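You operate a simulated robot arm through the tools that you are given. There is no shell and no other tool. Be economical: measure what you need, move in short steps, check, and stop when the job is done.

You are at the controls of a simulated robot arm. One attempt, no reset.

## Task
Put things in order on the top of the work bench. At the end: the green soap cage from the top of the work bench stands where the white glue pot stood; the short pink brush stands where the green soap cage stood; the orange brush stands on top of the grey dustpan; the green dosing ball stands where the short pink brush stood; the white glue pot stands where the orange brush stood; whatever was shut is shut again. Leave all else as you found it, and nothing knocked over.
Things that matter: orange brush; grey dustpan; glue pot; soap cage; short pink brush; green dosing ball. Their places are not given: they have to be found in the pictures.

It is judged by the outcome, as a careful person would: the job done as asked, and still so three seconds after it is handed in. It fails if anything else is knocked over, pushed out of place, dropped, spilled or broken.

## Robot
A 7-joint arm with a two-finger parallel gripper, fixed in place. Base frame: the origin is at the foot of the arm, x ahead of it, y to its left, z up; the work surface is at about z = 90. Lengths are in cm, angles in degrees, forces in N, time in s.
With the tool pointing down near the work surface it reaches from about 24 to 68 cm from the base axis. Its first joint turns from -66.0 to 66.0 degrees. Payload 2.4 kg.
The TCP is the grasp point between the finger pads, 3 cm short of the fingertips. In the tool frame z runs along the fingers and y along their closing line. The gripper opens to 9.4 cm. The fingers are 2.8 cm wide and 1 cm thick; the gripper's body (5 by 9.6 cm) begins 5.5 cm behind the TCP.
Orientation is that of the tool frame in the base frame, as a unit quaternion [x, y, z, w]. With the fingers straight down and closing along the base's y, the tool's x points along the base's -x, its y along +y and its z along -z.

## Interface
- The arm moves only by the tool play_rows. Its argument "moves" is a list of rows, each a list of 7 numbers: the turn, a rotation vector about the base's x, y, z in degrees, then the shift along the base's x, y, z in cm, then the opening, from 0 (shut) to 1 (fully open). In form: [[wx, wy, wz, dx, dy, dz, claw], ...]. A call has 1 to 8 rows; each row shifts and turns the commanded pose from where the row before left it. Each row takes 0.2 s and may step no farther than 5 cm and 8.6 degrees from the row before; otherwise, or with a gripper value out of range, the whole call is refused. A pose out of reach is approached as far as the arm can. The call stops where the force on the tool passes 40 N (or 10 N more than at its start, if that is more) or the arm is blocked; 0.2 s more then pass. Each finger travels about 15.3 cm/s and halts on what it meets, pressing with about 35 N; the grip force reading is that of the motor and also rises with nothing between the fingers. The clock runs only during rows and for 0.2 s after the last one: add rows that do not move to give the fingers time. It gives the time, the measured TCP pose, the force on the tool (base axes), the opening and the grip force at its end, in the units of the frame above (readings bear some noise).
- Cameras (640 x 400 px; columns grow to the right, rows downward): "scene" is fixed at [3.99, 47.05, 145.46]; the picture's right is [-0.74, -0.68, 0.00], its down [-0.32, 0.35, -0.88] and it looks along [0.59, -0.65, -0.48] (base axes); focal length 364 px, centre (320, 200). "wrist" rides on the gripper at [-3.7, 0, -5.8] in the tool frame; the picture's right is [0.00, -1.00, 0.00], its down [0.97, 0.00, -0.24] and it looks along [0.24, 0.00, 0.97] (tool axes); focal length 218 px, centre (320, 200).
- camera(camera): a new picture of that camera. The clock stands still meanwhile.
- pixel_to_xyz(camera, pixels): there is no depth. For up to 12 entries [column, row, z] of the newest picture of that camera ("zoom" is the newest enlarged one), the place [x, y] in the base frame at which the ray of that pixel passes the height z, good to about 0.3 cm. The clock stands still meanwhile.
- close_up(camera, box): a new picture of the part [left, top, right, bottom] of that camera's present view, enlarged. The clock stands still meanwhile.
- sign_off(): hands the job in; it is judged then, once.

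Go step by step. Measure first, check grasps and placings, and put right what went wrong. The budget is 80 turns and 38 pictures, counting those below and the enlarged ones. Unless the task says otherwise, let go and move clear before handing in, and close with one line.

The tools are called after ">>>" by a JSON object that holds its "api" and its "payload". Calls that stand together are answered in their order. play_rows: Moves the arm, as the interface text tells. Its arguments: {"type":"object","properties":{"moves":{"type":"array","items":{"type":"array","items":{"type":"number"}}}},"required":["moves"]} The other tools are called the same way: camera (camera) takes a picture; pixel_to_xyz (camera, pixels) gives the place at which the rays of pixels pass given heights; close_up (camera, box) takes an enlarged picture of a part of a camera's view; sign_off () hands the job in.

At the start:

```text
time_s: 0.0
position: [31.82, -15.4, 127.16]
orientation: [0.0, 1.0, 0.001, 0.001]
wrist_force: [0.0, -0.3, 0.1]
opening: 9.42
grip_force: 0.1
```

scene: 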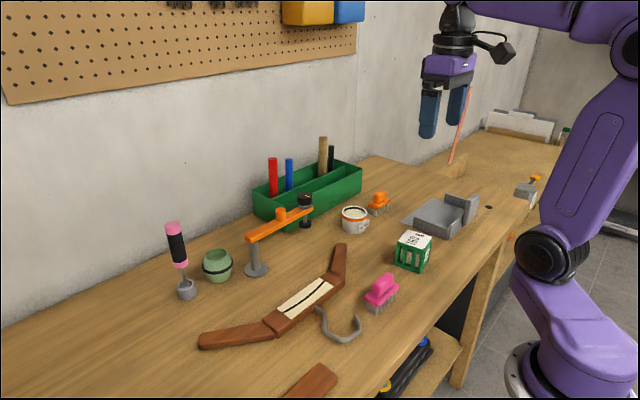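
wrist: 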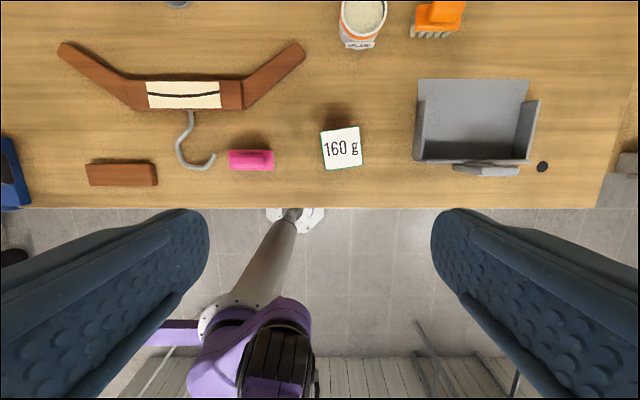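

The pictures show the glue pot at (355,219), the orange brush at (378,203), the dustpan at (445,215), the soap cage at (413,252), the pink brush at (381,292) and the green ball at (217,265). I'll take enlarged views before measuring.

>>> {"api": "close_up", "payload": {"camera": "scene", "box": [320, 170, 500, 320]}}

>>> {"api": "close_up", "payload": {"camera": "scene", "box": [150, 170, 350, 310]}}

>>> {"api": "close_up", "payload": {"camera": "wrist", "box": [200, 0, 560, 210]}}

>>> {"api": "pixel_to_xyz", "payload": {"camera": "wrist", "pixels": [[229, 160, 93], [273, 160, 93], [251, 149, 93], [251, 170, 93], [341, 148, 96], [320, 170, 96], [362, 20, 96], [363, 12, 96], [437, 15, 94], [472, 120, 91], [418, 80, 90], [529, 80, 90]]}}

>>> {"api": "pixel_to_xyz", "payload": {"camera": "scene", "pixels": [[217, 281, 90], [217, 252, 97], [355, 232, 90], [355, 212, 95], [378, 213, 90], [411, 268, 90], [380, 308, 90], [256, 273, 90], [187, 296, 90], [445, 230, 90], [302, 227, 90]]}}

```text
2.67 times, centred on (410, 245) of scene
```

zoom: 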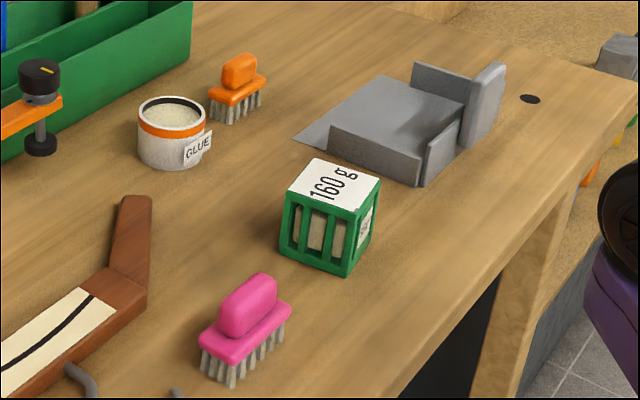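

```text
2.86 times, centred on (250, 240) of scene
```

zoom: 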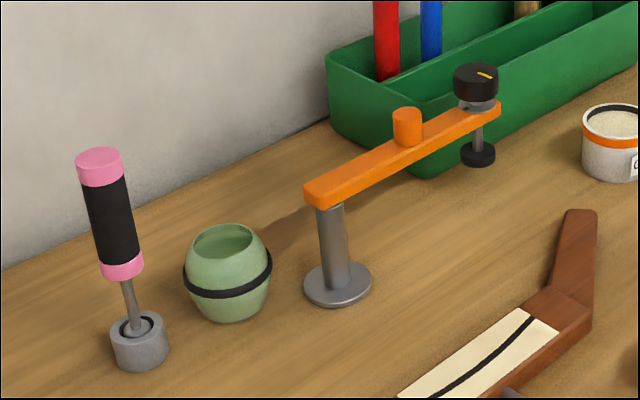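

```text
1.78 times, centred on (380, 105) of wrist
```

zoom: 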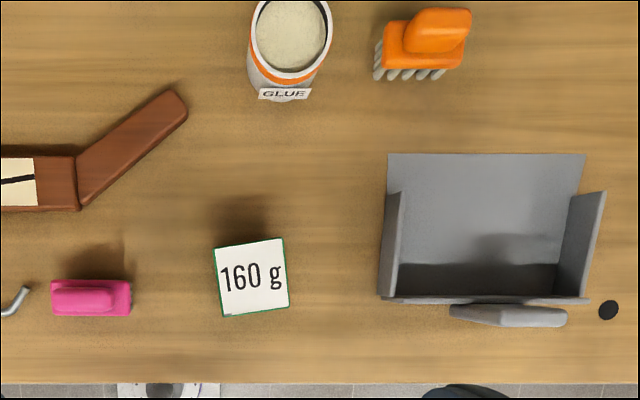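

```text
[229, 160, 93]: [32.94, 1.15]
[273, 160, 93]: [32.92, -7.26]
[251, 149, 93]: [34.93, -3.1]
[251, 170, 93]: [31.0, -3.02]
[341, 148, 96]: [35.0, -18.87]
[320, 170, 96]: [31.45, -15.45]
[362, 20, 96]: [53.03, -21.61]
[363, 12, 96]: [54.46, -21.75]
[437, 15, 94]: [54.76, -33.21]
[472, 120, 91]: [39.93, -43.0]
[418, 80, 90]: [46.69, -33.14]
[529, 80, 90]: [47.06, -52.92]
```

```text
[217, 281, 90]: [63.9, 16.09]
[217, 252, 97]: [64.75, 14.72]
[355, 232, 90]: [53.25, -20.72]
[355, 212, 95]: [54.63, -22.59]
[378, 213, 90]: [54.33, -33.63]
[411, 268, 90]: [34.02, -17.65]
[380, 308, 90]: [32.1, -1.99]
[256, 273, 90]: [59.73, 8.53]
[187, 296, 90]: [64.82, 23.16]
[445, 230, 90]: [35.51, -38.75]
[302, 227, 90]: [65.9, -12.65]
```

The first measurements agree in both cameras: orange brush about (54.5,-33.5), glue (53.5,-21.5), cage (34.5,-18), pink (33,-3), ball (64,15.5). Next I'll move the wrist camera over the orange brush and dustpan.

>>> {"api": "play_rows", "payload": {"moves": [[0, 0, 0, 2.7, -2.9, -1.5, 1], [0, 0, 0, 2.7, -2.9, -1.5, 1], [0, 0, 0, 2.7, -2.9, -1.5, 1], [0, 0, 0, 2.7, -2.9, -1.5, 1], [0, 0, 0, 2.7, -2.9, -1.5, 1], [0, 0, 0, 0, 0, 0, 1]]}}

>>> {"api": "camera", "payload": {"camera": "wrist"}}

```text
time_s: 1.4
position: [45.37, -29.99, 119.68]
orientation: [0.0, 1.0, 0.0, 0.0]
wrist_force: [-0.7, 0.0, -0.1]
opening: 9.41
grip_force: 0.1
```

```text
32 pictures are left
```

wrist: 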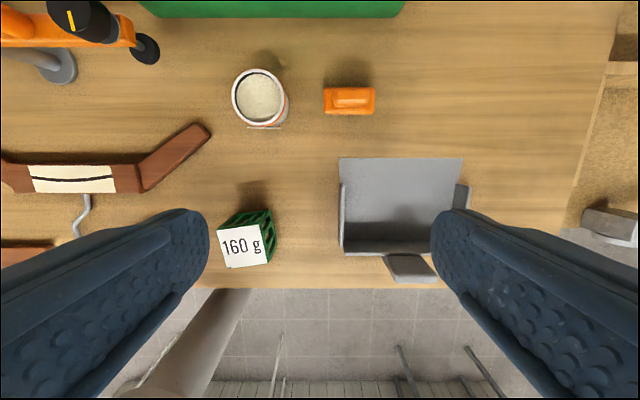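

The orange brush shows at (324–375, 88–115) with its long axis along y. I'll find heights by intersecting rays from both cameras.

>>> {"api": "pixel_to_xyz", "payload": {"camera": "wrist", "pixels": [[353, 98, 94], [353, 98, 97], [324, 102, 93], [375, 101, 93], [350, 88, 93], [350, 115, 93], [260, 97, 95], [340, 158, 90], [463, 158, 90], [343, 250, 91], [260, 70, 95], [260, 125, 95]]}}

>>> {"api": "pixel_to_xyz", "payload": {"camera": "scene", "pixels": [[380, 193, 94], [380, 193, 97], [355, 213, 95], [355, 213, 97], [385, 278, 94], [385, 278, 97], [415, 239, 95], [415, 239, 97], [441, 214, 91], [441, 201, 90]]}}

>>> {"api": "close_up", "payload": {"camera": "wrist", "box": [210, 50, 480, 290]}}

```text
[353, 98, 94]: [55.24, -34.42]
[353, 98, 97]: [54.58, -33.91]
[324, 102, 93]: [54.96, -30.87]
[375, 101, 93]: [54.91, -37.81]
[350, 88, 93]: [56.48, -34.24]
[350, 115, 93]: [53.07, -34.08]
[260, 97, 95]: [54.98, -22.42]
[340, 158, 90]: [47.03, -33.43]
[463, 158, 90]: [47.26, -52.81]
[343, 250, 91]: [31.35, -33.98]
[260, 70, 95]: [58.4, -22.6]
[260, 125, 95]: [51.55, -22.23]
```

```text
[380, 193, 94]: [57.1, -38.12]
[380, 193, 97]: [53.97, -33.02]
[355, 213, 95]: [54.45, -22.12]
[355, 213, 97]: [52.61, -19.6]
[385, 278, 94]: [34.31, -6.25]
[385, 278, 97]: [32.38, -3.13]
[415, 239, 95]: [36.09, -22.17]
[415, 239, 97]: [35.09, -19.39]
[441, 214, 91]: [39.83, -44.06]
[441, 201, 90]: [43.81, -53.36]
```

```text
1.67 times, centred on (345, 170) of wrist
```

zoom: 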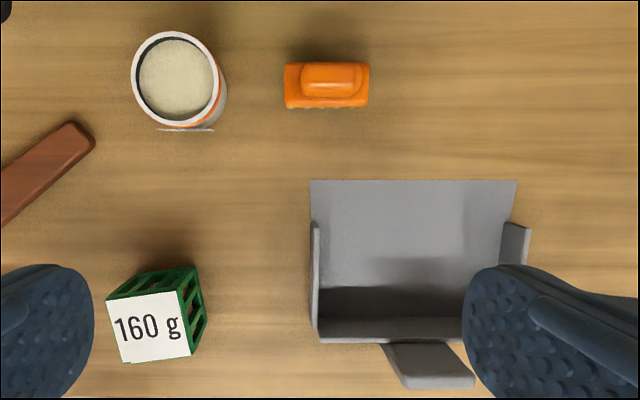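

Both views put the orange brush at about (54.7,-34.1), with its top near z=97 and its plate near z=93.5. I'll turn the tool by -90° so it closes along x, and move above it.

>>> {"api": "play_rows", "payload": {"moves": [[0, 0, -8.18, 1.3, -0.6, -1.0, 1], [0, 0, -8.18, 1.3, -0.6, -1.0, 1], [0, 0, -8.18, 1.3, -0.6, -1.0, 1], [0, 0, -8.18, 1.3, -0.6, -1.0, 1], [0, 0, -8.18, 1.3, -0.6, -1.0, 1], [0, 0, -8.18, 1.3, -0.6, -1.0, 1], [0, 0, -8.18, 1.3, -0.5, -1.0, 1], [0, 0, -8.18, 0.23, 0, -1.0, 1]]}}

>>> {"api": "play_rows", "payload": {"moves": [[0, 0, -8.18, 0, 0, -1.0, 0.8], [0, 0, -8.18, 0, 0, -1.0, 0.8], [0, 0, -8.2, 0, 0, -1.0, 0.8], [0, 0, 0, 0, 0, 0, 0.8]]}}

>>> {"api": "camera", "payload": {"camera": "wrist"}}

```text
time_s: 3.2
position: [54.57, -34.06, 111.82]
orientation: [0.541, 0.841, 0.0, 0.0]
wrist_force: [0.7, 0.0, -0.5]
opening: 9.41
grip_force: 0.1
```

```text
time_s: 4.2
position: [54.45, -34.02, 108.79]
orientation: [0.708, 0.706, 0.0, 0.0]
wrist_force: [-0.7, 0.7, -0.6]
opening: 7.51
grip_force: 0.0
```

```text
30 pictures are left
```

wrist: 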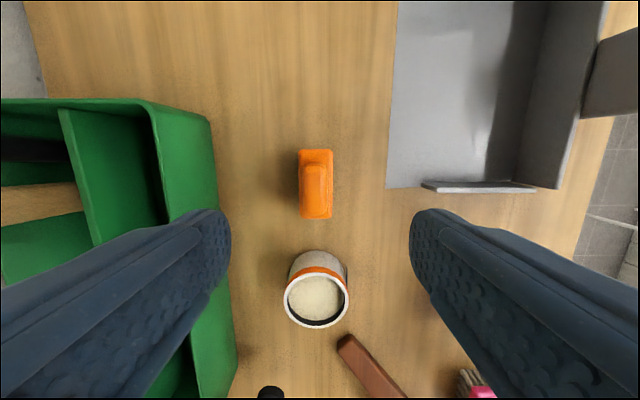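

The orange brush sits at (316,185), between the fingers. I'll check its exact place and how far away the green tray edge is.

>>> {"api": "pixel_to_xyz", "payload": {"camera": "wrist", "pixels": [[298, 185, 93.5], [334, 185, 93.5], [316, 149, 93.5], [316, 219, 93.5], [315, 185, 97], [210, 130, 97], [236, 370, 97], [222, 200, 97], [316, 295, 95], [388, 186, 90], [510, 180, 94]]}}

```text
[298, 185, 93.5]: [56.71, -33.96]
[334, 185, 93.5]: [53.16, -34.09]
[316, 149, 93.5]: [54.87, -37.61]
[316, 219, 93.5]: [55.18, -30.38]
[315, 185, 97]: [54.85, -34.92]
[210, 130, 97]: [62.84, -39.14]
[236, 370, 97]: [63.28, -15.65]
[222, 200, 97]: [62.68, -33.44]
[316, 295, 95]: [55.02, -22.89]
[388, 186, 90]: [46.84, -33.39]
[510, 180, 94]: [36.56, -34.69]
```

The brush centre is (54.95,-34.05) and the tray edge at x=62.7 is clear, so I'll descend to z≈95.2 and close.

>>> {"api": "play_rows", "payload": {"moves": [[0, 0, 0, 0.5, -0.05, -4, 0.8], [0, 0, 0, 0, 0, -4, 0.8], [0, 0, 0, 0, 0, -3, 0.8], [0, 0, 0, 0, 0, -2.6, 0.8], [0, 0, 0, 0, 0, 0, 0.8], [0, 0, 0, 0, 0, 0, 0.2], [0, 0, 0, 0, 0, 0, 0.2], [0, 0, 0, 0, 0, 0, 0.2]]}}

```text
time_s: 6.0
position: [55.12, -34.06, 95.27]
orientation: [0.707, 0.707, 0.0, 0.0]
wrist_force: [-0.6, 0.3, -0.6]
opening: 3.3
grip_force: 35.1
```

Opening 3.3 with 35 N means the brush is held. I'll lift it and carry it over the dustpan.

>>> {"api": "play_rows", "payload": {"moves": [[0, 0, 0, 0, 0, 4, 0.2], [0, 0, 0, 0, 0, 4, 0.2], [0, 0, 0, -4, -2.8, 0, 0.2], [0, 0, 0, -4, -2.8, 0, 0.2], [0, 0, 0, -4, -2.8, 0, 0.2], [0, 0, 0, -1, -0.6, 0, 0.2], [0, 0, 0, 0, 0, 0, 0.2]]}}

>>> {"api": "camera", "payload": {"camera": "wrist"}}

>>> {"api": "close_up", "payload": {"camera": "scene", "box": [360, 140, 520, 260]}}

```text
time_s: 7.6
position: [42.07, -43.14, 103.26]
orientation: [0.707, 0.707, 0.0, 0.0]
wrist_force: [0.4, -1.0, -1.3]
opening: 3.33
grip_force: 35.1
```

```text
29 pictures are left
```

wrist: 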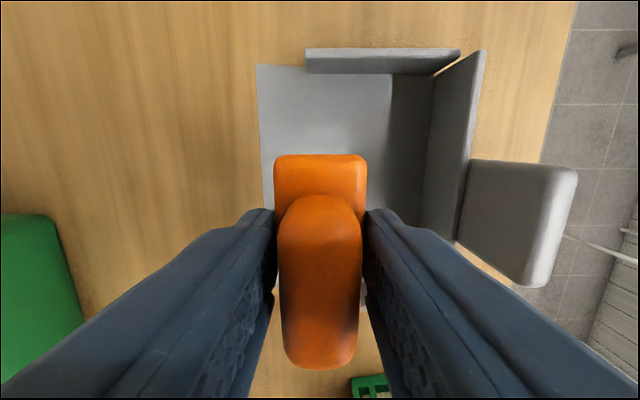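

```text
3.33 times, centred on (440, 200) of scene
```

zoom: 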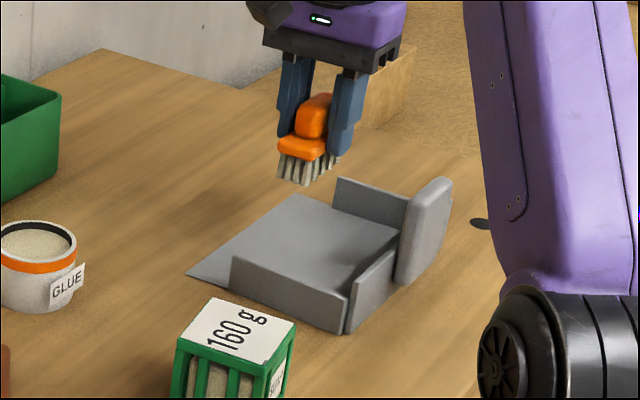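

The brush is held over the middle of the pan floor, clear of the walls. I'll lower it step by step and watch the force.

>>> {"api": "play_rows", "payload": {"moves": [[0, 0, 0, 0, 0, -4, 0.2], [0, 0, 0, 0, 0, -2, 0.2], [0, 0, 0, 0, 0, -0.6, 0.2], [0, 0, 0, 0, 0, 0, 0.2]]}}

>>> {"api": "play_rows", "payload": {"moves": [[0, 0, 0, 0, 0, -0.3, 0.2], [0, 0, 0, 0, 0, 0, 0.2]]}}

>>> {"api": "close_up", "payload": {"camera": "scene", "box": [380, 160, 500, 250]}}

```text
time_s: 8.6
position: [42.16, -43.11, 96.64]
orientation: [0.707, 0.707, 0.0, 0.0]
wrist_force: [-0.7, 0.3, -1.0]
opening: 3.33
grip_force: 35.6
```

```text
time_s: 9.2
position: [42.14, -43.06, 96.34]
orientation: [0.707, 0.707, 0.0, 0.0]
wrist_force: [0.1, -0.7, -1.7]
opening: 3.29
grip_force: 34.9
```

```text
4.44 times, centred on (440, 205) of scene
```

zoom: 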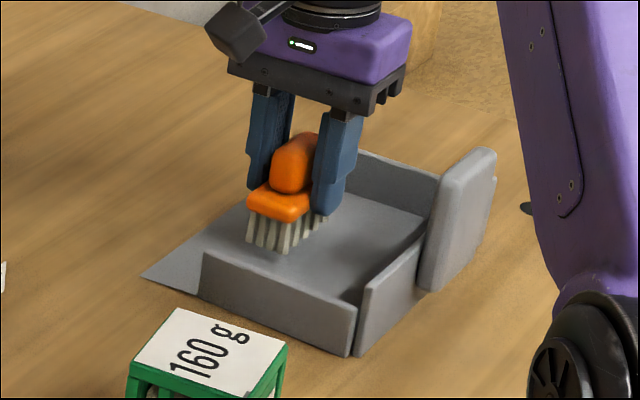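

There's no contact force yet, so I'll keep lowering in small steps.

>>> {"api": "play_rows", "payload": {"moves": [[0, 0, 0, 0, 0, -0.25, 0.2], [0, 0, 0, 0, 0, 0, 0.2]]}}

>>> {"api": "play_rows", "payload": {"moves": [[0, 0, 0, 0, 0, -0.2, 0.2], [0, 0, 0, 0, 0, 0, 0.2]]}}

```text
time_s: 9.8
position: [42.03, -43.1, 95.99]
orientation: [0.708, 0.706, 0.0, 0.0]
wrist_force: [0.0, 0.4, -1.3]
opening: 3.32
grip_force: 34.9
```

```text
time_s: 10.4
position: [42.07, -43.24, 95.86]
orientation: [0.707, 0.707, 0.0, 0.0]
wrist_force: [-0.6, -1.1, -0.6]
opening: 3.32
grip_force: 34.9
```

Still no load, so I'll go on with 0.15 cm steps.

>>> {"api": "play_rows", "payload": {"moves": [[0, 0, 0, 0, 0, -0.15, 0.2], [0, 0, 0, 0, 0, 0, 0.2]]}}

>>> {"api": "play_rows", "payload": {"moves": [[0, 0, 0, 0, 0, -0.15, 0.2], [0, 0, 0, 0, 0, 0, 0.2]]}}

```text
time_s: 11.0
position: [42.07, -43.11, 95.69]
orientation: [0.707, 0.707, 0.0, 0.0]
wrist_force: [0.2, -0.5, -0.6]
opening: 3.29
grip_force: 35.2
```

```text
time_s: 11.6
position: [42.04, -43.14, 95.61]
orientation: [0.707, 0.707, -0.001, 0.0]
wrist_force: [0.1, 0.3, -0.6]
opening: 3.32
grip_force: 34.5
```

>>> {"api": "play_rows", "payload": {"moves": [[0, 0, 0, 0, 0, -0.12, 0.2], [0, 0, 0, 0, 0, 0, 0.2]]}}

>>> {"api": "close_up", "payload": {"camera": "scene", "box": [400, 170, 480, 230]}}

```text
time_s: 12.2
position: [42.24, -43.08, 95.4]
orientation: [0.707, 0.707, 0.0, 0.0]
wrist_force: [-1.6, 0.9, 2.3]
opening: 3.33
grip_force: 34.7
```

```text
6.67 times, centred on (440, 200) of scene
```

zoom: 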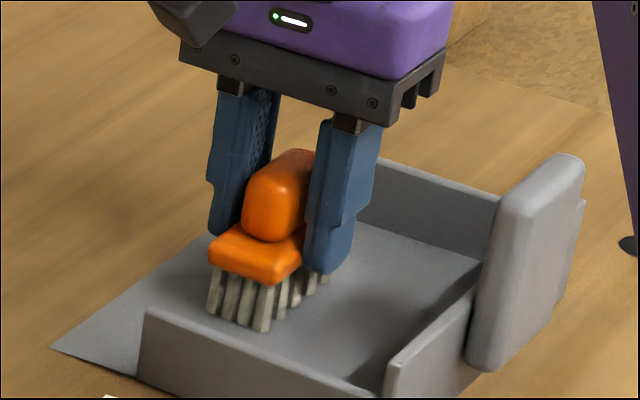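

A force of +2.3 N shows contact. I'll release, rise and turn back to yaw 0 towards the glue pot.

>>> {"api": "play_rows", "payload": {"moves": [[0, 0, 0, 0, 0, 0, 0.55], [0, 0, 0, 0, 0, 0, 0.55], [0, 0, 0, 0, 0, 2, 0.6], [0, 0, 0, 0, 0, 4, 0.6], [0, 0, 0, 0, 0, 4, 0.8], [0, 0, 8.18, 1, 2, 3, 1], [0, 0, 8.18, 1, 2, 2, 1], [0, 0, 8.18, 1, 2, 0, 1]]}}

>>> {"api": "play_rows", "payload": {"moves": [[0, 0, 8.18, 1, 2, 0, 1], [0, 0, 8.18, 1, 2, 0, 1], [0, 0, 8.18, 1, 2, 0, 1], [0, 0, 8.18, 1, 2, 0, 1], [0, 0, 8.18, 1, 2, 0, 1], [0, 0, 8.18, 1, 2, 0, 1], [0, 0, 8.18, 0, 1, 0, 1], [0, 0, 8.2, 0, 0, 0, 1]]}}

>>> {"api": "camera", "payload": {"camera": "wrist"}}

```text
time_s: 14.0
position: [45.02, -37.02, 110.57]
orientation: [0.539, 0.842, 0.0, 0.0]
wrist_force: [-0.2, -0.5, 0.6]
opening: 9.42
grip_force: 0.1
```

```text
time_s: 15.8
position: [51.03, -24.11, 110.41]
orientation: [0.0, 1.0, 0.0, 0.0]
wrist_force: [0.8, -0.2, 0.1]
opening: 9.4
grip_force: 0.1
```

```text
25 pictures are left
```

wrist: 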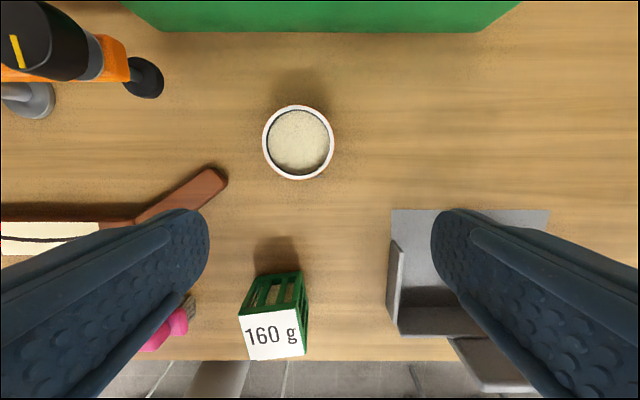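

The glue pot's rim shows centred at (298,142). I'll compute its place.

>>> {"api": "pixel_to_xyz", "payload": {"camera": "wrist", "pixels": [[298, 142, 95], [298, 142, 96], [263, 142, 95], [334, 142, 95], [298, 105, 95], [298, 180, 95], [144, 78, 92], [310, 30, 96]]}}

>>> {"api": "pixel_to_xyz", "payload": {"camera": "scene", "pixels": [[354, 214, 95], [354, 214, 96], [352, 232.5, 90]]}}

```text
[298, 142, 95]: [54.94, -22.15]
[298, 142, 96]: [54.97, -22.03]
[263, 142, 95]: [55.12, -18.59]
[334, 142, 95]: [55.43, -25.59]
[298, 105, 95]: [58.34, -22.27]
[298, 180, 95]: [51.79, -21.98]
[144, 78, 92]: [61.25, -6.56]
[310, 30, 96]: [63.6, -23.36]
```

```text
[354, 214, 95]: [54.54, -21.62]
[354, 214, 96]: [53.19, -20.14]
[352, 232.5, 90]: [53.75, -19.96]
```

The pot is at (55.0,-22.1), about 7 cm across with its rim near z=95. I'll descend over it with the gripper fully open and close.

>>> {"api": "play_rows", "payload": {"moves": [[0, 0, 0, 3.97, 2.0, 0, 1], [0, 0, 0, 0, 0, -4.5, 1], [0, 0, 0, 0, 0, -4.5, 1], [0, 0, 0, 0, 0, -4, 1], [0, 0, 0, 0, 0, -3.6, 1], [0, 0, 0, 0, 0, 0, 0.5], [0, 0, 0, 0, 0, 0, 0.5], [0, 0, 0, 0, 0, 0, 0.5]]}}

```text
time_s: 17.6
position: [55.03, -22.17, 93.82]
orientation: [0.0, 1.0, 0.0, 0.0]
wrist_force: [-0.7, 1.5, 1.4]
opening: 6.74
grip_force: 35.0
```

The pot is held at 6.74. I'll lift, move to the orange brush's old place (54.95,-34.05) and lower gently.

>>> {"api": "play_rows", "payload": {"moves": [[0, 0, 0, 0, 0, 2, 0.5], [0, 0, 0, 0, 0, 2, 0.5], [0, 0, 0, 0, -4, 0, 0.5], [0, 0, 0, 0, -4, 0, 0.5], [0, 0, 0, 0, -3.9, 0, 0.5], [0, 0, 0, 0, 0, -2, 0.5], [0, 0, 0, 0, 0, -1.7, 0.5], [0, 0, 0, 0, 0, 0, 0.5]]}}

>>> {"api": "play_rows", "payload": {"moves": [[0, 0, 0, 0, 0, -0.2, 0.5], [0, 0, 0, 0, 0, 0, 0.5]]}}

```text
time_s: 19.4
position: [54.98, -34.07, 94.12]
orientation: [0.0, 1.0, -0.001, 0.0]
wrist_force: [1.0, 0.1, -1.9]
opening: 6.71
grip_force: 35.3
```

```text
time_s: 20.0
position: [55.07, -33.98, 93.87]
orientation: [0.0, 1.0, 0.0, 0.0]
wrist_force: [0.5, -0.3, -2.5]
opening: 6.74
grip_force: 34.6
```

The weight is still on the gripper, so I'll lower 0.1 more, then again if needed.

>>> {"api": "play_rows", "payload": {"moves": [[0, 0, 0, 0, 0, -0.12, 0.5], [0, 0, 0, 0, 0, 0, 0.5]]}}

```text
time_s: 20.6
position: [55.14, -33.96, 93.85]
orientation: [0.001, 1.0, 0.0, 0.0]
wrist_force: [-3.2, 1.6, 6.4]
opening: 6.72
grip_force: 34.9
```

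Contact at +6.4 N. I'll release, rise and travel to above the soap cage.

>>> {"api": "play_rows", "payload": {"moves": [[0, 0, 0, 0, 0, 0, 1], [0, 0, 0, 0, 0, 0, 1], [0, 0, 0, 0, 0, 4.5, 1], [0, 0, 0, 0, 0, 4.5, 1], [0, 0, 0, 0, 0, 4.5, 1], [0, 0, 0, -3.5, 2.7, 2, 1], [0, 0, 0, -3.5, 2.7, 0, 1], [0, 0, 0, -3.5, 2.7, 0, 1]]}}

>>> {"api": "play_rows", "payload": {"moves": [[0, 0, 0, -3.5, 2.7, 0, 1], [0, 0, 0, -3.5, 2.7, 0, 1], [0, 0, 0, -3, 2.5, 0, 1], [0, 0, 0, 0, 0, 0, 1]]}}

>>> {"api": "camera", "payload": {"camera": "wrist"}}

>>> {"api": "camera", "payload": {"camera": "scene"}}

```text
time_s: 22.4
position: [44.64, -25.86, 109.33]
orientation: [-0.001, 1.0, 0.0, 0.001]
wrist_force: [-0.9, -0.2, -0.4]
opening: 9.38
grip_force: 0.1
```

```text
time_s: 23.4
position: [34.68, -17.93, 109.15]
orientation: [0.0, 1.0, 0.0, 0.0]
wrist_force: [0.0, 0.1, -0.5]
opening: 9.4
grip_force: 0.1
```

```text
24 pictures are left
```

wrist: 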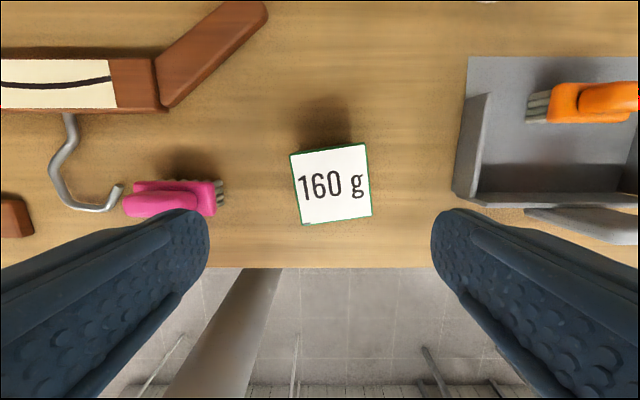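

```text
23 pictures are left
```

scene: 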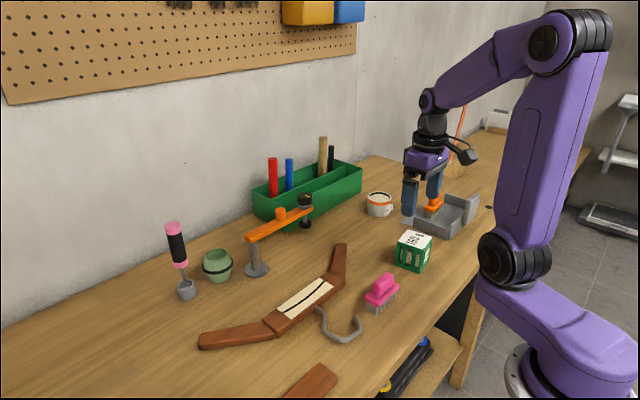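

The cage's top corners are at (291,153), (364,144), (372,217), (303,224), so it is turned about +8°. I'll compute its place and size.

>>> {"api": "pixel_to_xyz", "payload": {"camera": "wrist", "pixels": [[291, 153, 97], [364, 144, 97], [372, 217, 97], [303, 224, 97], [332, 184, 96], [332, 184, 98], [168, 190, 97], [222, 193, 93], [123, 205, 93], [180, 183, 93], [175, 218, 93]]}}

>>> {"api": "pixel_to_xyz", "payload": {"camera": "scene", "pixels": [[415, 239, 96], [415, 239, 97], [415, 239, 98], [396, 263, 90], [414, 273, 90], [427, 263, 90], [367, 303, 90], [375, 313, 90], [397, 296, 90]]}}

>>> {"api": "close_up", "payload": {"camera": "scene", "box": [350, 220, 450, 320]}}

```text
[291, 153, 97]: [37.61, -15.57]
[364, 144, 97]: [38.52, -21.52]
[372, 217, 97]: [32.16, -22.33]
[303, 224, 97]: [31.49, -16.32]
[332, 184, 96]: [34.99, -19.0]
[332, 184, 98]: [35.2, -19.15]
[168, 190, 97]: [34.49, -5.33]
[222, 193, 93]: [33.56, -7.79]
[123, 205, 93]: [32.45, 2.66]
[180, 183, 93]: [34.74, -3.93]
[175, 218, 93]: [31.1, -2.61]
```

```text
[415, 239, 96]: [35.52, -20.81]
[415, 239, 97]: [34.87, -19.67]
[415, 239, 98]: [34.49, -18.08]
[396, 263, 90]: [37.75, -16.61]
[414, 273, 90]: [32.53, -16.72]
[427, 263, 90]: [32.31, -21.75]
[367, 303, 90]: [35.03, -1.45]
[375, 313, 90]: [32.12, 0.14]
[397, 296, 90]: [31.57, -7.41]
```

```text
4.00 times, centred on (400, 270) of scene
```

zoom: 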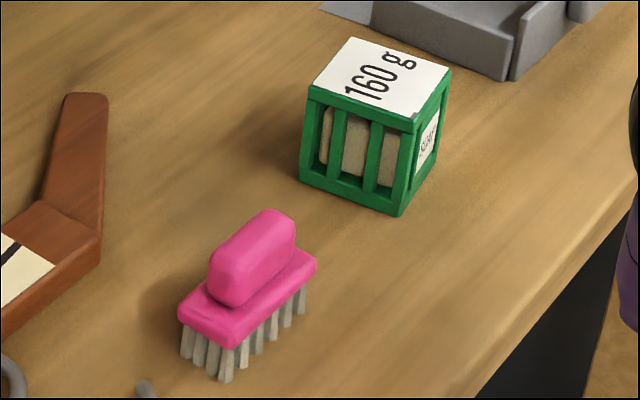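

The cage is centred at (35.05,-19.0), about 6 cm wide and yawed +8°, with its top near z=97. I'll align, descend and grip it.

>>> {"api": "play_rows", "payload": {"moves": [[0, 0, 8, 0.37, -1.05, 0, 1], [0, 0, 0, 0, 0, -4.5, 1], [0, 0, 0, 0, 0, -4.5, 1], [0, 0, 0, 0, 0, -3.5, 1], [0, 0, 0, 0, 0, -2.5, 1], [0, 0, 0, 0, 0, 0, 0.5], [0, 0, 0, 0, 0, 0, 0.5], [0, 0, 0, 0, 0, 0, 0.5]]}}

```text
time_s: 25.2
position: [35.08, -18.99, 94.4]
orientation: [-0.069, 0.998, -0.001, 0.0]
wrist_force: [-0.1, 0.4, 0.3]
opening: 6.84
grip_force: 35.5
```

The cage is held at 6.84. I'll lift and carry it to the glue pot's old place (55.0,-22.1).

>>> {"api": "play_rows", "payload": {"moves": [[0, 0, 0, 0, 0, 3, 0.5], [0, 0, 0, 0, 0, 3, 0.5], [0, 0, 0, 4, -0.62, 0, 0.5], [0, 0, 0, 4, -0.62, 0, 0.5], [0, 0, 0, 4, -0.62, 0, 0.5], [0, 0, 0, 4, -0.62, 0, 0.5], [0, 0, 0, 3.95, -0.62, 0, 0.5], [0, 0, 0, 0, 0, 0, 0.5]]}}

>>> {"api": "play_rows", "payload": {"moves": [[0, 0, 0, 0, 0, -3, 0.5], [0, 0, 0, 0, 0, -2.6, 0.5], [0, 0, 0, 0, 0, 0, 0.5]]}}

>>> {"api": "play_rows", "payload": {"moves": [[0, 0, 0, 0, 0, -0.2, 0.5], [0, 0, 0, 0, 0, 0, 0.5]]}}

>>> {"api": "play_rows", "payload": {"moves": [[0, 0, 0, 0, 0, -0.15, 0.5], [0, 0, 0, 0, 0, 0, 0.5]]}}

```text
time_s: 27.0
position: [54.87, -22.02, 100.33]
orientation: [-0.07, 0.998, 0.001, 0.0]
wrist_force: [-0.1, 1.2, -3.3]
opening: 6.79
grip_force: 35.1
```

```text
time_s: 27.8
position: [54.96, -22.21, 94.63]
orientation: [-0.07, 0.998, 0.001, 0.0]
wrist_force: [-0.8, -0.5, -2.1]
opening: 6.84
grip_force: 35.4
```

```text
time_s: 28.4
position: [54.84, -22.17, 94.47]
orientation: [-0.07, 0.998, 0.0, 0.0]
wrist_force: [0.2, -0.3, -2.4]
opening: 6.79
grip_force: 34.6
```

```text
time_s: 29.0
position: [54.95, -22.1, 94.32]
orientation: [-0.07, 0.998, 0.0, -0.001]
wrist_force: [0.7, -0.9, -1.3]
opening: 6.79
grip_force: 35.0
```

There's no clear contact yet, so I'll lower a further 0.1.

>>> {"api": "play_rows", "payload": {"moves": [[0, 0, 0, 0, 0, -0.1, 0.5], [0, 0, 0, 0, 0, 0, 0.5]]}}

```text
time_s: 29.6
position: [54.9, -22.32, 94.26]
orientation: [-0.07, 0.998, 0.0, 0.0]
wrist_force: [-4.5, 1.9, 10.8]
opening: 6.83
grip_force: 35.2
```

Contact at +10.8 N. I'll release, rise, and turn to -90° on the way to the pink brush.

>>> {"api": "play_rows", "payload": {"moves": [[0, 0, 0, 0, 0, 0, 1], [0, 0, 0, 0, 0, 0, 1], [0, 0, 0, 0, 0, 4.5, 1], [0, 0, 0, 0, 0, 4.5, 1], [0, 0, 0, 0, 0, 4.5, 1], [0, 0, -8.17, -2.4, 2.1, 1.5, 1], [0, 0, -8.17, -2.4, 2.1, 0, 1], [0, 0, -8.17, -2.4, 2.1, 0, 1]]}}

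>>> {"api": "play_rows", "payload": {"moves": [[0, 0, -8.17, -2.4, 2.1, 0, 1], [0, 0, -8.17, -2.4, 2.1, 0, 1], [0, 0, -8.17, -2.4, 2.1, 0, 1], [0, 0, -8.17, -2.4, 2.1, 0, 1], [0, 0, -8.17, -2.4, 2.1, 0, 1], [0, 0, -8.17, -2.4, 2.1, 0, 1], [0, 0, -8.17, 0, 0.4, 0, 1], [0, 0, -8.17, 0, 0, 0, 1]]}}

>>> {"api": "play_rows", "payload": {"moves": [[0, 0, -8.13, 0, 0, 0, 0.8], [0, 0, 0, 0, 0, 0, 0.8]]}}

>>> {"api": "camera", "payload": {"camera": "wrist"}}

>>> {"api": "camera", "payload": {"camera": "scene"}}

```text
time_s: 31.4
position: [47.61, -15.79, 109.25]
orientation: [0.144, 0.99, 0.0, 0.0]
wrist_force: [-0.7, 0.2, 0.3]
opening: 9.42
grip_force: 0.1
```

```text
time_s: 33.2
position: [33.3, -2.91, 109.32]
orientation: [0.656, 0.754, 0.0, 0.0]
wrist_force: [0.5, -0.3, -0.3]
opening: 9.42
grip_force: 0.0
```

```text
time_s: 33.8
position: [33.31, -2.79, 109.32]
orientation: [0.708, 0.706, 0.0, 0.0]
wrist_force: [-1.0, 0.4, 0.8]
opening: 7.53
grip_force: 0.0
```

```text
21 pictures are left
```

wrist: 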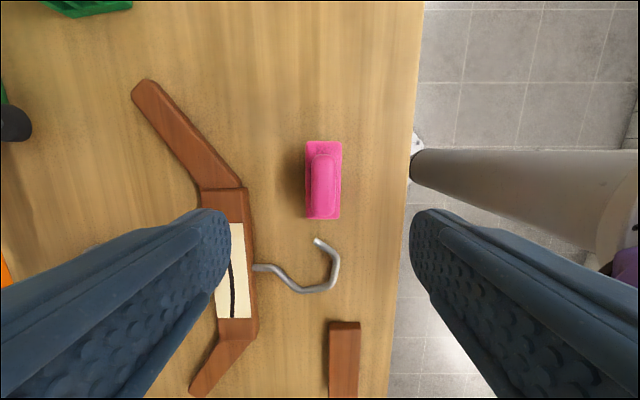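

```text
20 pictures are left
```

scene: 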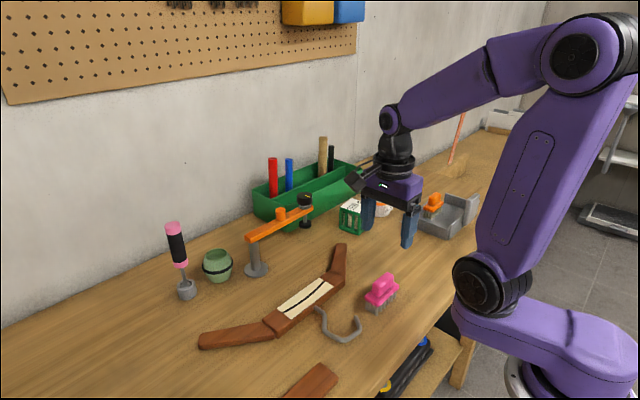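

The pink brush's plate spans columns 306–341 and rows 141–219. I'll compute its place.

>>> {"api": "pixel_to_xyz", "payload": {"camera": "wrist", "pixels": [[306, 180, 94], [341, 180, 94], [324, 141, 94], [323, 219, 94], [324, 185, 97], [255, 268, 90], [318, 240, 91], [203, 190, 92], [412, 180, 90]]}}

>>> {"api": "pixel_to_xyz", "payload": {"camera": "scene", "pixels": [[366.7, 303.7, 90], [376.5, 315, 90], [384, 277, 97], [384, 277, 98]]}}

```text
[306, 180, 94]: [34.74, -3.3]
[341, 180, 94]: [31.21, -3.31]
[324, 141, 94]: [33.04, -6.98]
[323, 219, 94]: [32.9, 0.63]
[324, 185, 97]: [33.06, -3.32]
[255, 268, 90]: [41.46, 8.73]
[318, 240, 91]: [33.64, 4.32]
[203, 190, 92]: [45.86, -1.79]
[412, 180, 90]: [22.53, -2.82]
```

```text
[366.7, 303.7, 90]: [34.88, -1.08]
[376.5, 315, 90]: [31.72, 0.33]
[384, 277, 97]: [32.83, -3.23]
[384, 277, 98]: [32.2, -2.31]
```

The pink brush is centred at (33.0,-3.2) with its long axis along y. I'll descend and grip it.

>>> {"api": "play_rows", "payload": {"moves": [[0, 0, 0, -0.3, -0.35, -4, 0.8], [0, 0, 0, 0, 0, -4, 0.8], [0, 0, 0, 0, 0, -3.5, 0.8], [0, 0, 0, 0, 0, -2.5, 0.8], [0, 0, 0, 0, 0, 0, 0.8], [0, 0, 0, 0, 0, 0, 0.2], [0, 0, 0, 0, 0, 0, 0.2], [0, 0, 0, 0, 0, 0, 0.2]]}}

```text
time_s: 35.6
position: [33.09, -3.33, 95.37]
orientation: [0.707, 0.707, 0.0, -0.001]
wrist_force: [0.4, -0.6, 0.3]
opening: 3.53
grip_force: 35.0
```

The brush is held at 3.53. I'll carry it to the cage's old place (35.07,-19.0).

>>> {"api": "play_rows", "payload": {"moves": [[0, 0, 0, 0, 0, 3, 0.2], [0, 0, 0, 0, 0, 2, 0.2], [0, 0, 0, 0.5, -3.95, 0, 0.2], [0, 0, 0, 0.5, -3.95, 0, 0.2], [0, 0, 0, 0.5, -3.95, 0, 0.2], [0, 0, 0, 0.5, -3.95, 0, 0.2], [0, 0, 0, 0, 0, -3, 0.2], [0, 0, 0, 0, 0, -1.7, 0.2]]}}

>>> {"api": "play_rows", "payload": {"moves": [[0, 0, 0, 0, 0, -0.2, 0.2], [0, 0, 0, 0, 0, 0, 0.2]]}}

>>> {"api": "play_rows", "payload": {"moves": [[0, 0, 0, 0, 0, -0.12, 0.2], [0, 0, 0, 0, 0, 0, 0.2]]}}

```text
time_s: 37.4
position: [34.93, -18.91, 95.5]
orientation: [0.707, 0.707, 0.0, 0.0]
wrist_force: [0.5, -0.6, -0.5]
opening: 3.5
grip_force: 35.1
```

```text
time_s: 38.0
position: [34.93, -18.95, 95.46]
orientation: [0.707, 0.707, 0.0, 0.0]
wrist_force: [0.4, 0.6, -1.0]
opening: 3.5
grip_force: 35.0
```

```text
time_s: 38.6
position: [34.93, -19.01, 95.23]
orientation: [0.707, 0.707, 0.0, 0.0]
wrist_force: [-3.2, 3.0, 13.7]
opening: 3.51
grip_force: 35.3
```

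Contact at +13.7 N. I'll release and rise, then check the heights of the screwdriver and clamp before approaching the ball.

>>> {"api": "play_rows", "payload": {"moves": [[0, 0, 0, 0, 0, 0, 0.55], [0, 0, 0, 0, 0, 0, 0.55], [0, 0, 0, 0, 0, 2, 0.6], [0, 0, 0, 0, 0, 4.5, 0.8], [0, 0, 0, 0, 0, 4.5, 1], [0, 0, 0, 0, 0, 4.5, 1], [0, 0, 0, 0, 0, 4.5, 1], [0, 0, 0, 0, 0, 0, 1]]}}

>>> {"api": "pixel_to_xyz", "payload": {"camera": "scene", "pixels": [[172, 224, 105], [172, 224, 108], [172, 224, 111], [305, 198, 100], [305, 198, 104], [281, 211, 102], [281, 211, 100], [255, 238, 98], [255, 238, 101], [217, 254, 97], [2, 325, 90], [230, 225, 90]]}}

>>> {"api": "camera", "payload": {"camera": "scene"}}

```text
time_s: 40.4
position: [34.87, -19.13, 115.31]
orientation: [0.707, 0.707, 0.0, 0.001]
wrist_force: [-0.4, -0.6, -0.1]
opening: 9.39
grip_force: 0.0
```

```text
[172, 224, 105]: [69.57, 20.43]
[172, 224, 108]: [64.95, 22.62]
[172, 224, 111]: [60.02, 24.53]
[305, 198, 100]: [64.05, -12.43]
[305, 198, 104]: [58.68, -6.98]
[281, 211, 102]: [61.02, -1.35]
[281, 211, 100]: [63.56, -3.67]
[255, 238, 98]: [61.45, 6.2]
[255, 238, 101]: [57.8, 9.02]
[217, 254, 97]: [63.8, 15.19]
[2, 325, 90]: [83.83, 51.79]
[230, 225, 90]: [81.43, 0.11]
```

```text
19 pictures are left
```

scene: 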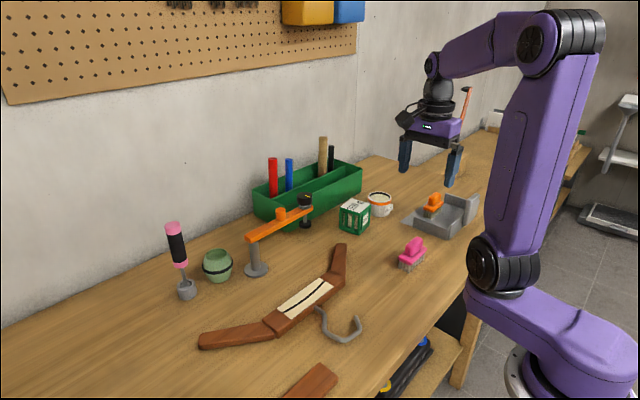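

The screwdriver top is at about z=108 at (65,22.6) and the clamp bar is near z=100, so the ball sits between two obstacles. A yaw of about +30° keeps fingers and hand clear of both, so I'll turn while travelling high to a viewing spot.

>>> {"api": "close_up", "payload": {"camera": "scene", "box": [380, 60, 500, 200]}}

>>> {"api": "play_rows", "payload": {"moves": [[0, 0, 8.57, 1.6, 2.2, 0, 1], [0, 0, 8.57, 1.6, 2.2, 0, 1], [0, 0, 8.57, 1.6, 2.2, 0, 1], [0, 0, 8.57, 1.6, 2.2, 0, 1], [0, 0, 8.57, 1.6, 2.2, 0, 1], [0, 0, 8.57, 1.6, 2.2, 0, 1], [0, 0, 8.57, 1.6, 2.2, 0, 1], [0, 0, 8.57, 1.6, 2.2, 0, 1]]}}

>>> {"api": "play_rows", "payload": {"moves": [[0, 0, 8.57, 1.6, 2.2, 0, 1], [0, 0, 8.57, 1.6, 2.2, 0, 1], [0, 0, 8.57, 1.6, 2.2, 0, 1], [0, 0, 8.57, 1.6, 2.2, 0, 1], [0, 0, 8.57, 1.6, 2.2, 0, 1], [0, 0, 8.57, 1.6, 2.2, 0, 1], [0, 0, 0, 1.6, 2.2, 0, 1], [0, 0, 0, 0, 0, 0, 1]]}}

>>> {"api": "camera", "payload": {"camera": "wrist"}}

>>> {"api": "camera", "payload": {"camera": "scene"}}

```text
2.86 times, centred on (440, 130) of scene
```

zoom: 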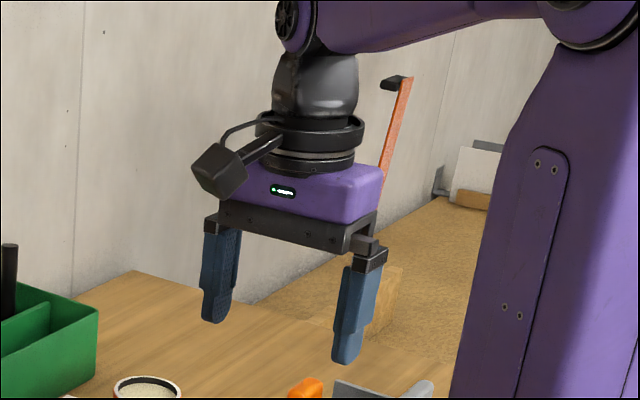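

```text
time_s: 42.2
position: [47.83, -1.4, 115.27]
orientation: [0.184, 0.983, 0.0, 0.0]
wrist_force: [-0.3, 0.4, -0.3]
opening: 9.41
grip_force: 0.1
```

```text
time_s: 44.0
position: [58.95, 14.14, 115.31]
orientation: [-0.259, 0.966, 0.0, 0.0]
wrist_force: [0.3, 0.1, -0.3]
opening: 9.38
grip_force: 0.2
```

```text
17 pictures are left
```

wrist: 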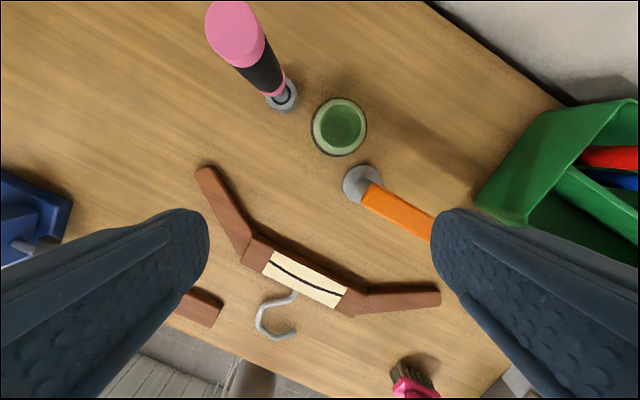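

```text
16 pictures are left
```

scene: 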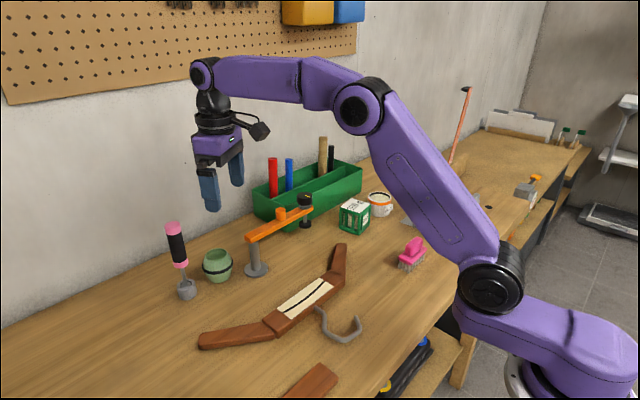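

The ball's rim is centred at (339,125), with screwdriver and clamp both to the sides. I'll intersect rays to fix its place.

>>> {"api": "pixel_to_xyz", "payload": {"camera": "wrist", "pixels": [[339, 125, 94], [339, 125, 96], [311, 127, 94], [367, 125, 94], [339, 97, 94], [339, 156, 94], [282, 96, 92], [362, 184, 90], [365, 205, 99], [235, 20, 108], [285, 60, 98], [209, 172, 92]]}}

>>> {"api": "pixel_to_xyz", "payload": {"camera": "scene", "pixels": [[218, 266, 93], [218, 266, 94], [218, 254, 96], [218, 254, 97], [219, 283, 90], [203, 270, 93.5], [233, 264, 93.5]]}}

>>> {"api": "close_up", "payload": {"camera": "wrist", "box": [200, 0, 440, 220]}}

```text
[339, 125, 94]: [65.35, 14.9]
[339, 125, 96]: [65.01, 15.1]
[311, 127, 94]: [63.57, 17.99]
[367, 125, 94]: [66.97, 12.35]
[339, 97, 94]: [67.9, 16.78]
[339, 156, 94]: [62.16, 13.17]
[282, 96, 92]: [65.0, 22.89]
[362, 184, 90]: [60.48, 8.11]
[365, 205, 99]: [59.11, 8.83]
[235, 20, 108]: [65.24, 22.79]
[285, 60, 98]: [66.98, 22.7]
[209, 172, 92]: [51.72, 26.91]
```

```text
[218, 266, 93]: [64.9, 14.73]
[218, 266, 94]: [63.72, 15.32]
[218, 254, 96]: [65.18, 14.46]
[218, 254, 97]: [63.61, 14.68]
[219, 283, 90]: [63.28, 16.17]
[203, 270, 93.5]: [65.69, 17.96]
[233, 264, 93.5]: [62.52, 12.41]
```

```text
1.82 times, centred on (320, 110) of wrist
```

zoom: 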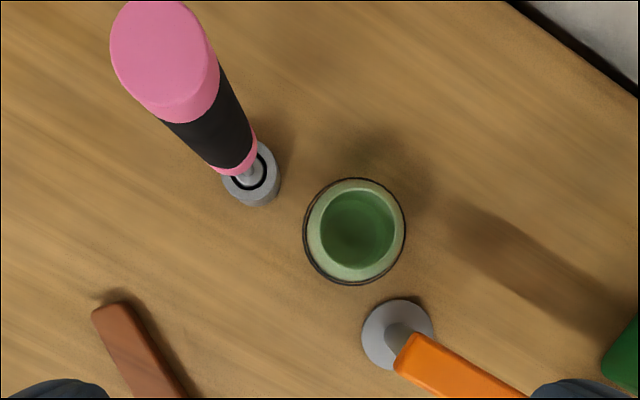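

The ball is centred at about (64.9,15.0). Before descending I want the height of the black box beside the hand, at (262,139), so it clears the clamp.

>>> {"api": "pixel_to_xyz", "payload": {"camera": "scene", "pixels": [[262, 139, 121], [262, 139, 124], [262, 139, 127], [262, 139, 130], [250, 131, 124], [250, 131, 127], [250, 131, 130], [270, 130, 127], [240, 245, 99], [240, 245, 100], [246, 235, 100], [246, 235, 102]]}}

```text
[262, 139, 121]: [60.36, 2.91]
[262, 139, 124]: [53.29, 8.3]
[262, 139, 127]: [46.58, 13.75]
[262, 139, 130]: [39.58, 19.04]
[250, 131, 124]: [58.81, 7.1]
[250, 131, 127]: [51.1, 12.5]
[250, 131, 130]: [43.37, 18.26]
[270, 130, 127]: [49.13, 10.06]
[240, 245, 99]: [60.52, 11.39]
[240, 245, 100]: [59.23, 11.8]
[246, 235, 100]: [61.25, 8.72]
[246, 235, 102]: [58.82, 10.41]
```

The box bottom is about 9 cm above the TCP, so it passes about 3 cm over the clamp. I'll turn to +45°, centre over the ball, and take a check picture after a first descent.

>>> {"api": "play_rows", "payload": {"moves": [[0, 0, 7.5, 3, 0.5, 0, 1], [0, 0, 7.5, 2.95, 0.36, 0, 1], [0, 0, 0, 0, 0, -4, 1], [0, 0, 0, 0, 0, -3.5, 1], [0, 0, 0, 0, 0, 0, 1]]}}

>>> {"api": "camera", "payload": {"camera": "wrist"}}

>>> {"api": "close_up", "payload": {"camera": "scene", "box": [130, 130, 310, 310]}}

```text
time_s: 45.2
position: [60.78, 13.64, 107.64]
orientation: [-0.383, 0.924, 0.001, 0.001]
wrist_force: [0.9, 0.5, 0.2]
opening: 9.38
grip_force: 0.0
out of reach, approached as far as the arm can: row 2
```

```text
14 pictures are left
```

wrist: 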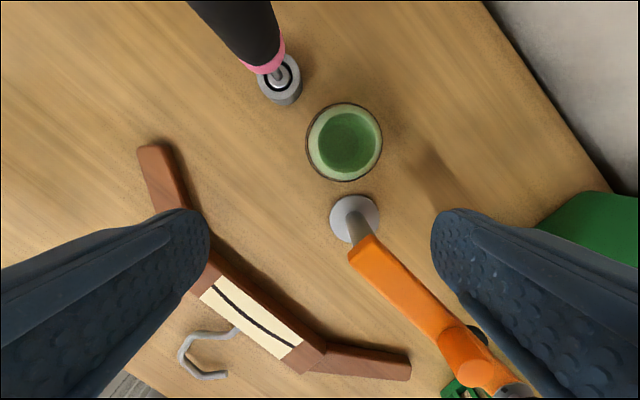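

```text
2.22 times, centred on (220, 220) of scene
```

zoom: 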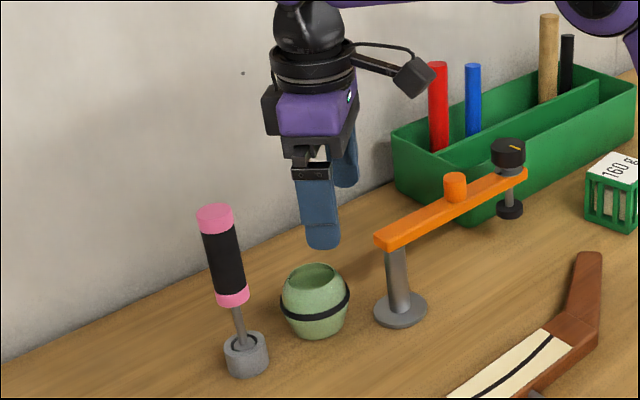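

At z=115 the reach fell short, stopping at (60.8,13.6), but lower down it extends further. I'll move in diagonally to (64.9,15.0) at z≈101.6, where the tips stay above the rim.

>>> {"api": "play_rows", "payload": {"moves": [[0, 0, 0, 1.0, 0.3, -3, 1], [0, 0, 0, 1.5, 0.5, -2, 1], [0, 0, 0, 1.6, 0.55, -1, 1], [0, 0, 0, 0, 0, 0, 1]]}}

>>> {"api": "camera", "payload": {"camera": "wrist"}}

```text
time_s: 46.2
position: [65.03, 14.94, 101.78]
orientation: [-0.383, 0.924, 0.001, 0.0]
wrist_force: [-0.4, -0.1, -0.2]
opening: 9.4
grip_force: 0.0
```

```text
12 pictures are left
```

wrist: 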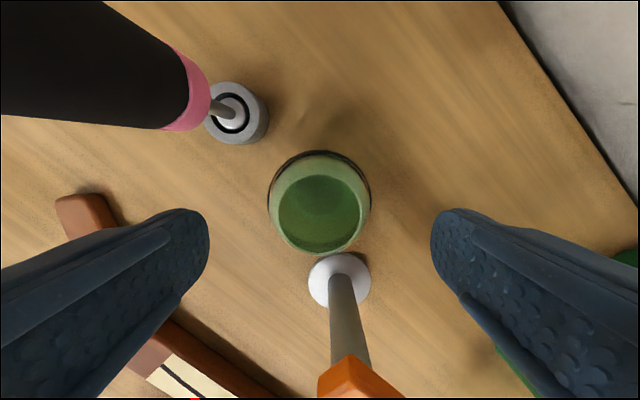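

The ball appears centred at about (320,200). I'll verify this against the TCP.

>>> {"api": "pixel_to_xyz", "payload": {"camera": "wrist", "pixels": [[319, 213, 96.5], [268, 192, 94], [371, 192, 94], [320, 150, 94], [340, 282, 90.5], [237, 113, 92], [200, 80, 98]]}}

```text
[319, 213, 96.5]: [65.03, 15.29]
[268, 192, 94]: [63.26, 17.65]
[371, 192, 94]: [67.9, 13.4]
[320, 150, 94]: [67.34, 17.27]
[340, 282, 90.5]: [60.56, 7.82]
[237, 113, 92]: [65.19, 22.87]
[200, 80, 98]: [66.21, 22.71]
```

The ball is centred between the fingers. I'll descend to z≈94.8 and close on it.

>>> {"api": "play_rows", "payload": {"moves": [[0, 0, 0, 0, 0, -2, 1], [0, 0, 0, 0, 0, -2, 1], [0, 0, 0, 0, 0, -2, 1], [0, 0, 0, 0, 0, -0.9, 1], [0, 0, 0, 0, 0, 0, 1], [0, 0, 0, 0, 0, 0, 0.5], [0, 0, 0, 0, 0, 0, 0.5], [0, 0, 0, 0, 0, 0, 0.5]]}}

```text
time_s: 48.0
position: [65.03, 14.84, 94.82]
orientation: [-0.382, 0.924, 0.0, 0.0]
wrist_force: [-0.1, -1.1, 0.0]
opening: 6.42
grip_force: 35.3
```

The ball is held at 6.42. I'll lift, back out towards the robot between the obstacles, and carry it to the pink brush's old place (33.0,-3.2).

>>> {"api": "play_rows", "payload": {"moves": [[0, 0, 0, 0, 0, 3, 0.5], [0, 0, 0, 0, 0, 3, 0.5], [0, 0, 0, -1.5, 0.2, 2, 0.5], [0, 0, 0, -2.5, 0.2, 3, 0.5], [0, 0, 0, -4, 0.2, 1, 0.5], [0, 0, 0, -4.5, 0, 0, 0.5], [0, 0, 0, -4, -1, 0, 0.5], [0, 0, 0, 0, 0, 0, 0.5]]}}

>>> {"api": "play_rows", "payload": {"moves": [[0, 0, 0, -3, -3.5, 0, 0.5], [0, 0, 0, -3, -3.5, 0, 0.5], [0, 0, 0, -3, -3.5, 0, 0.5], [0, 0, 0, -3, -3.5, 0, 0.5], [0, 0, 0, -2.5, -2.5, -1, 0.5], [0, 0, 0, -1.03, -1.14, -3, 0.5], [0, 0, 0, 0, 0, 0, 0.5]]}}

>>> {"api": "camera", "payload": {"camera": "wrist"}}

```text
time_s: 49.8
position: [48.45, 14.35, 106.91]
orientation: [-0.383, 0.924, -0.001, 0.0]
wrist_force: [-0.7, -0.6, -0.4]
opening: 6.41
grip_force: 34.9
```

```text
time_s: 51.4
position: [32.99, -3.22, 102.93]
orientation: [-0.383, 0.924, 0.0, 0.0]
wrist_force: [-0.8, -0.8, -0.8]
opening: 6.4
grip_force: 34.5
```

```text
11 pictures are left
```

wrist: 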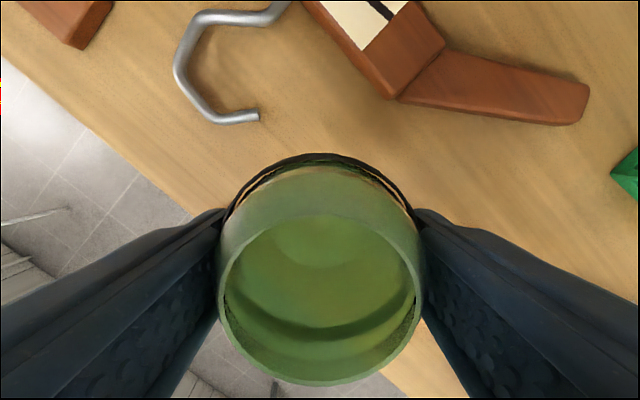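

The ball is held level over (33.0,-3.2) and the hook is well clear. I'll lower it gently.

>>> {"api": "play_rows", "payload": {"moves": [[0, 0, 0, 0, 0, -4, 0.5], [0, 0, 0, 0, 0, -3, 0.5], [0, 0, 0, 0, 0, -0.8, 0.5], [0, 0, 0, 0, 0, 0, 0.5]]}}

>>> {"api": "play_rows", "payload": {"moves": [[0, 0, 0, 0, 0, -0.2, 0.5], [0, 0, 0, 0, 0, 0, 0.5]]}}

>>> {"api": "play_rows", "payload": {"moves": [[0, 0, 0, 0, 0, -0.12, 0.5], [0, 0, 0, 0, 0, 0, 0.5]]}}

```text
time_s: 52.4
position: [33.05, -3.07, 94.96]
orientation: [-0.382, 0.924, 0.0, 0.0]
wrist_force: [0.8, -0.6, -0.5]
opening: 6.42
grip_force: 34.7
```

```text
time_s: 53.0
position: [32.98, -3.13, 94.74]
orientation: [-0.383, 0.924, 0.0, 0.0]
wrist_force: [-0.1, 0.5, 0.1]
opening: 6.41
grip_force: 34.5
```

```text
time_s: 53.6
position: [32.97, -3.14, 94.68]
orientation: [-0.383, 0.924, 0.0, 0.0]
wrist_force: [-0.2, 0.7, 2.7]
opening: 6.39
grip_force: 35.2
```

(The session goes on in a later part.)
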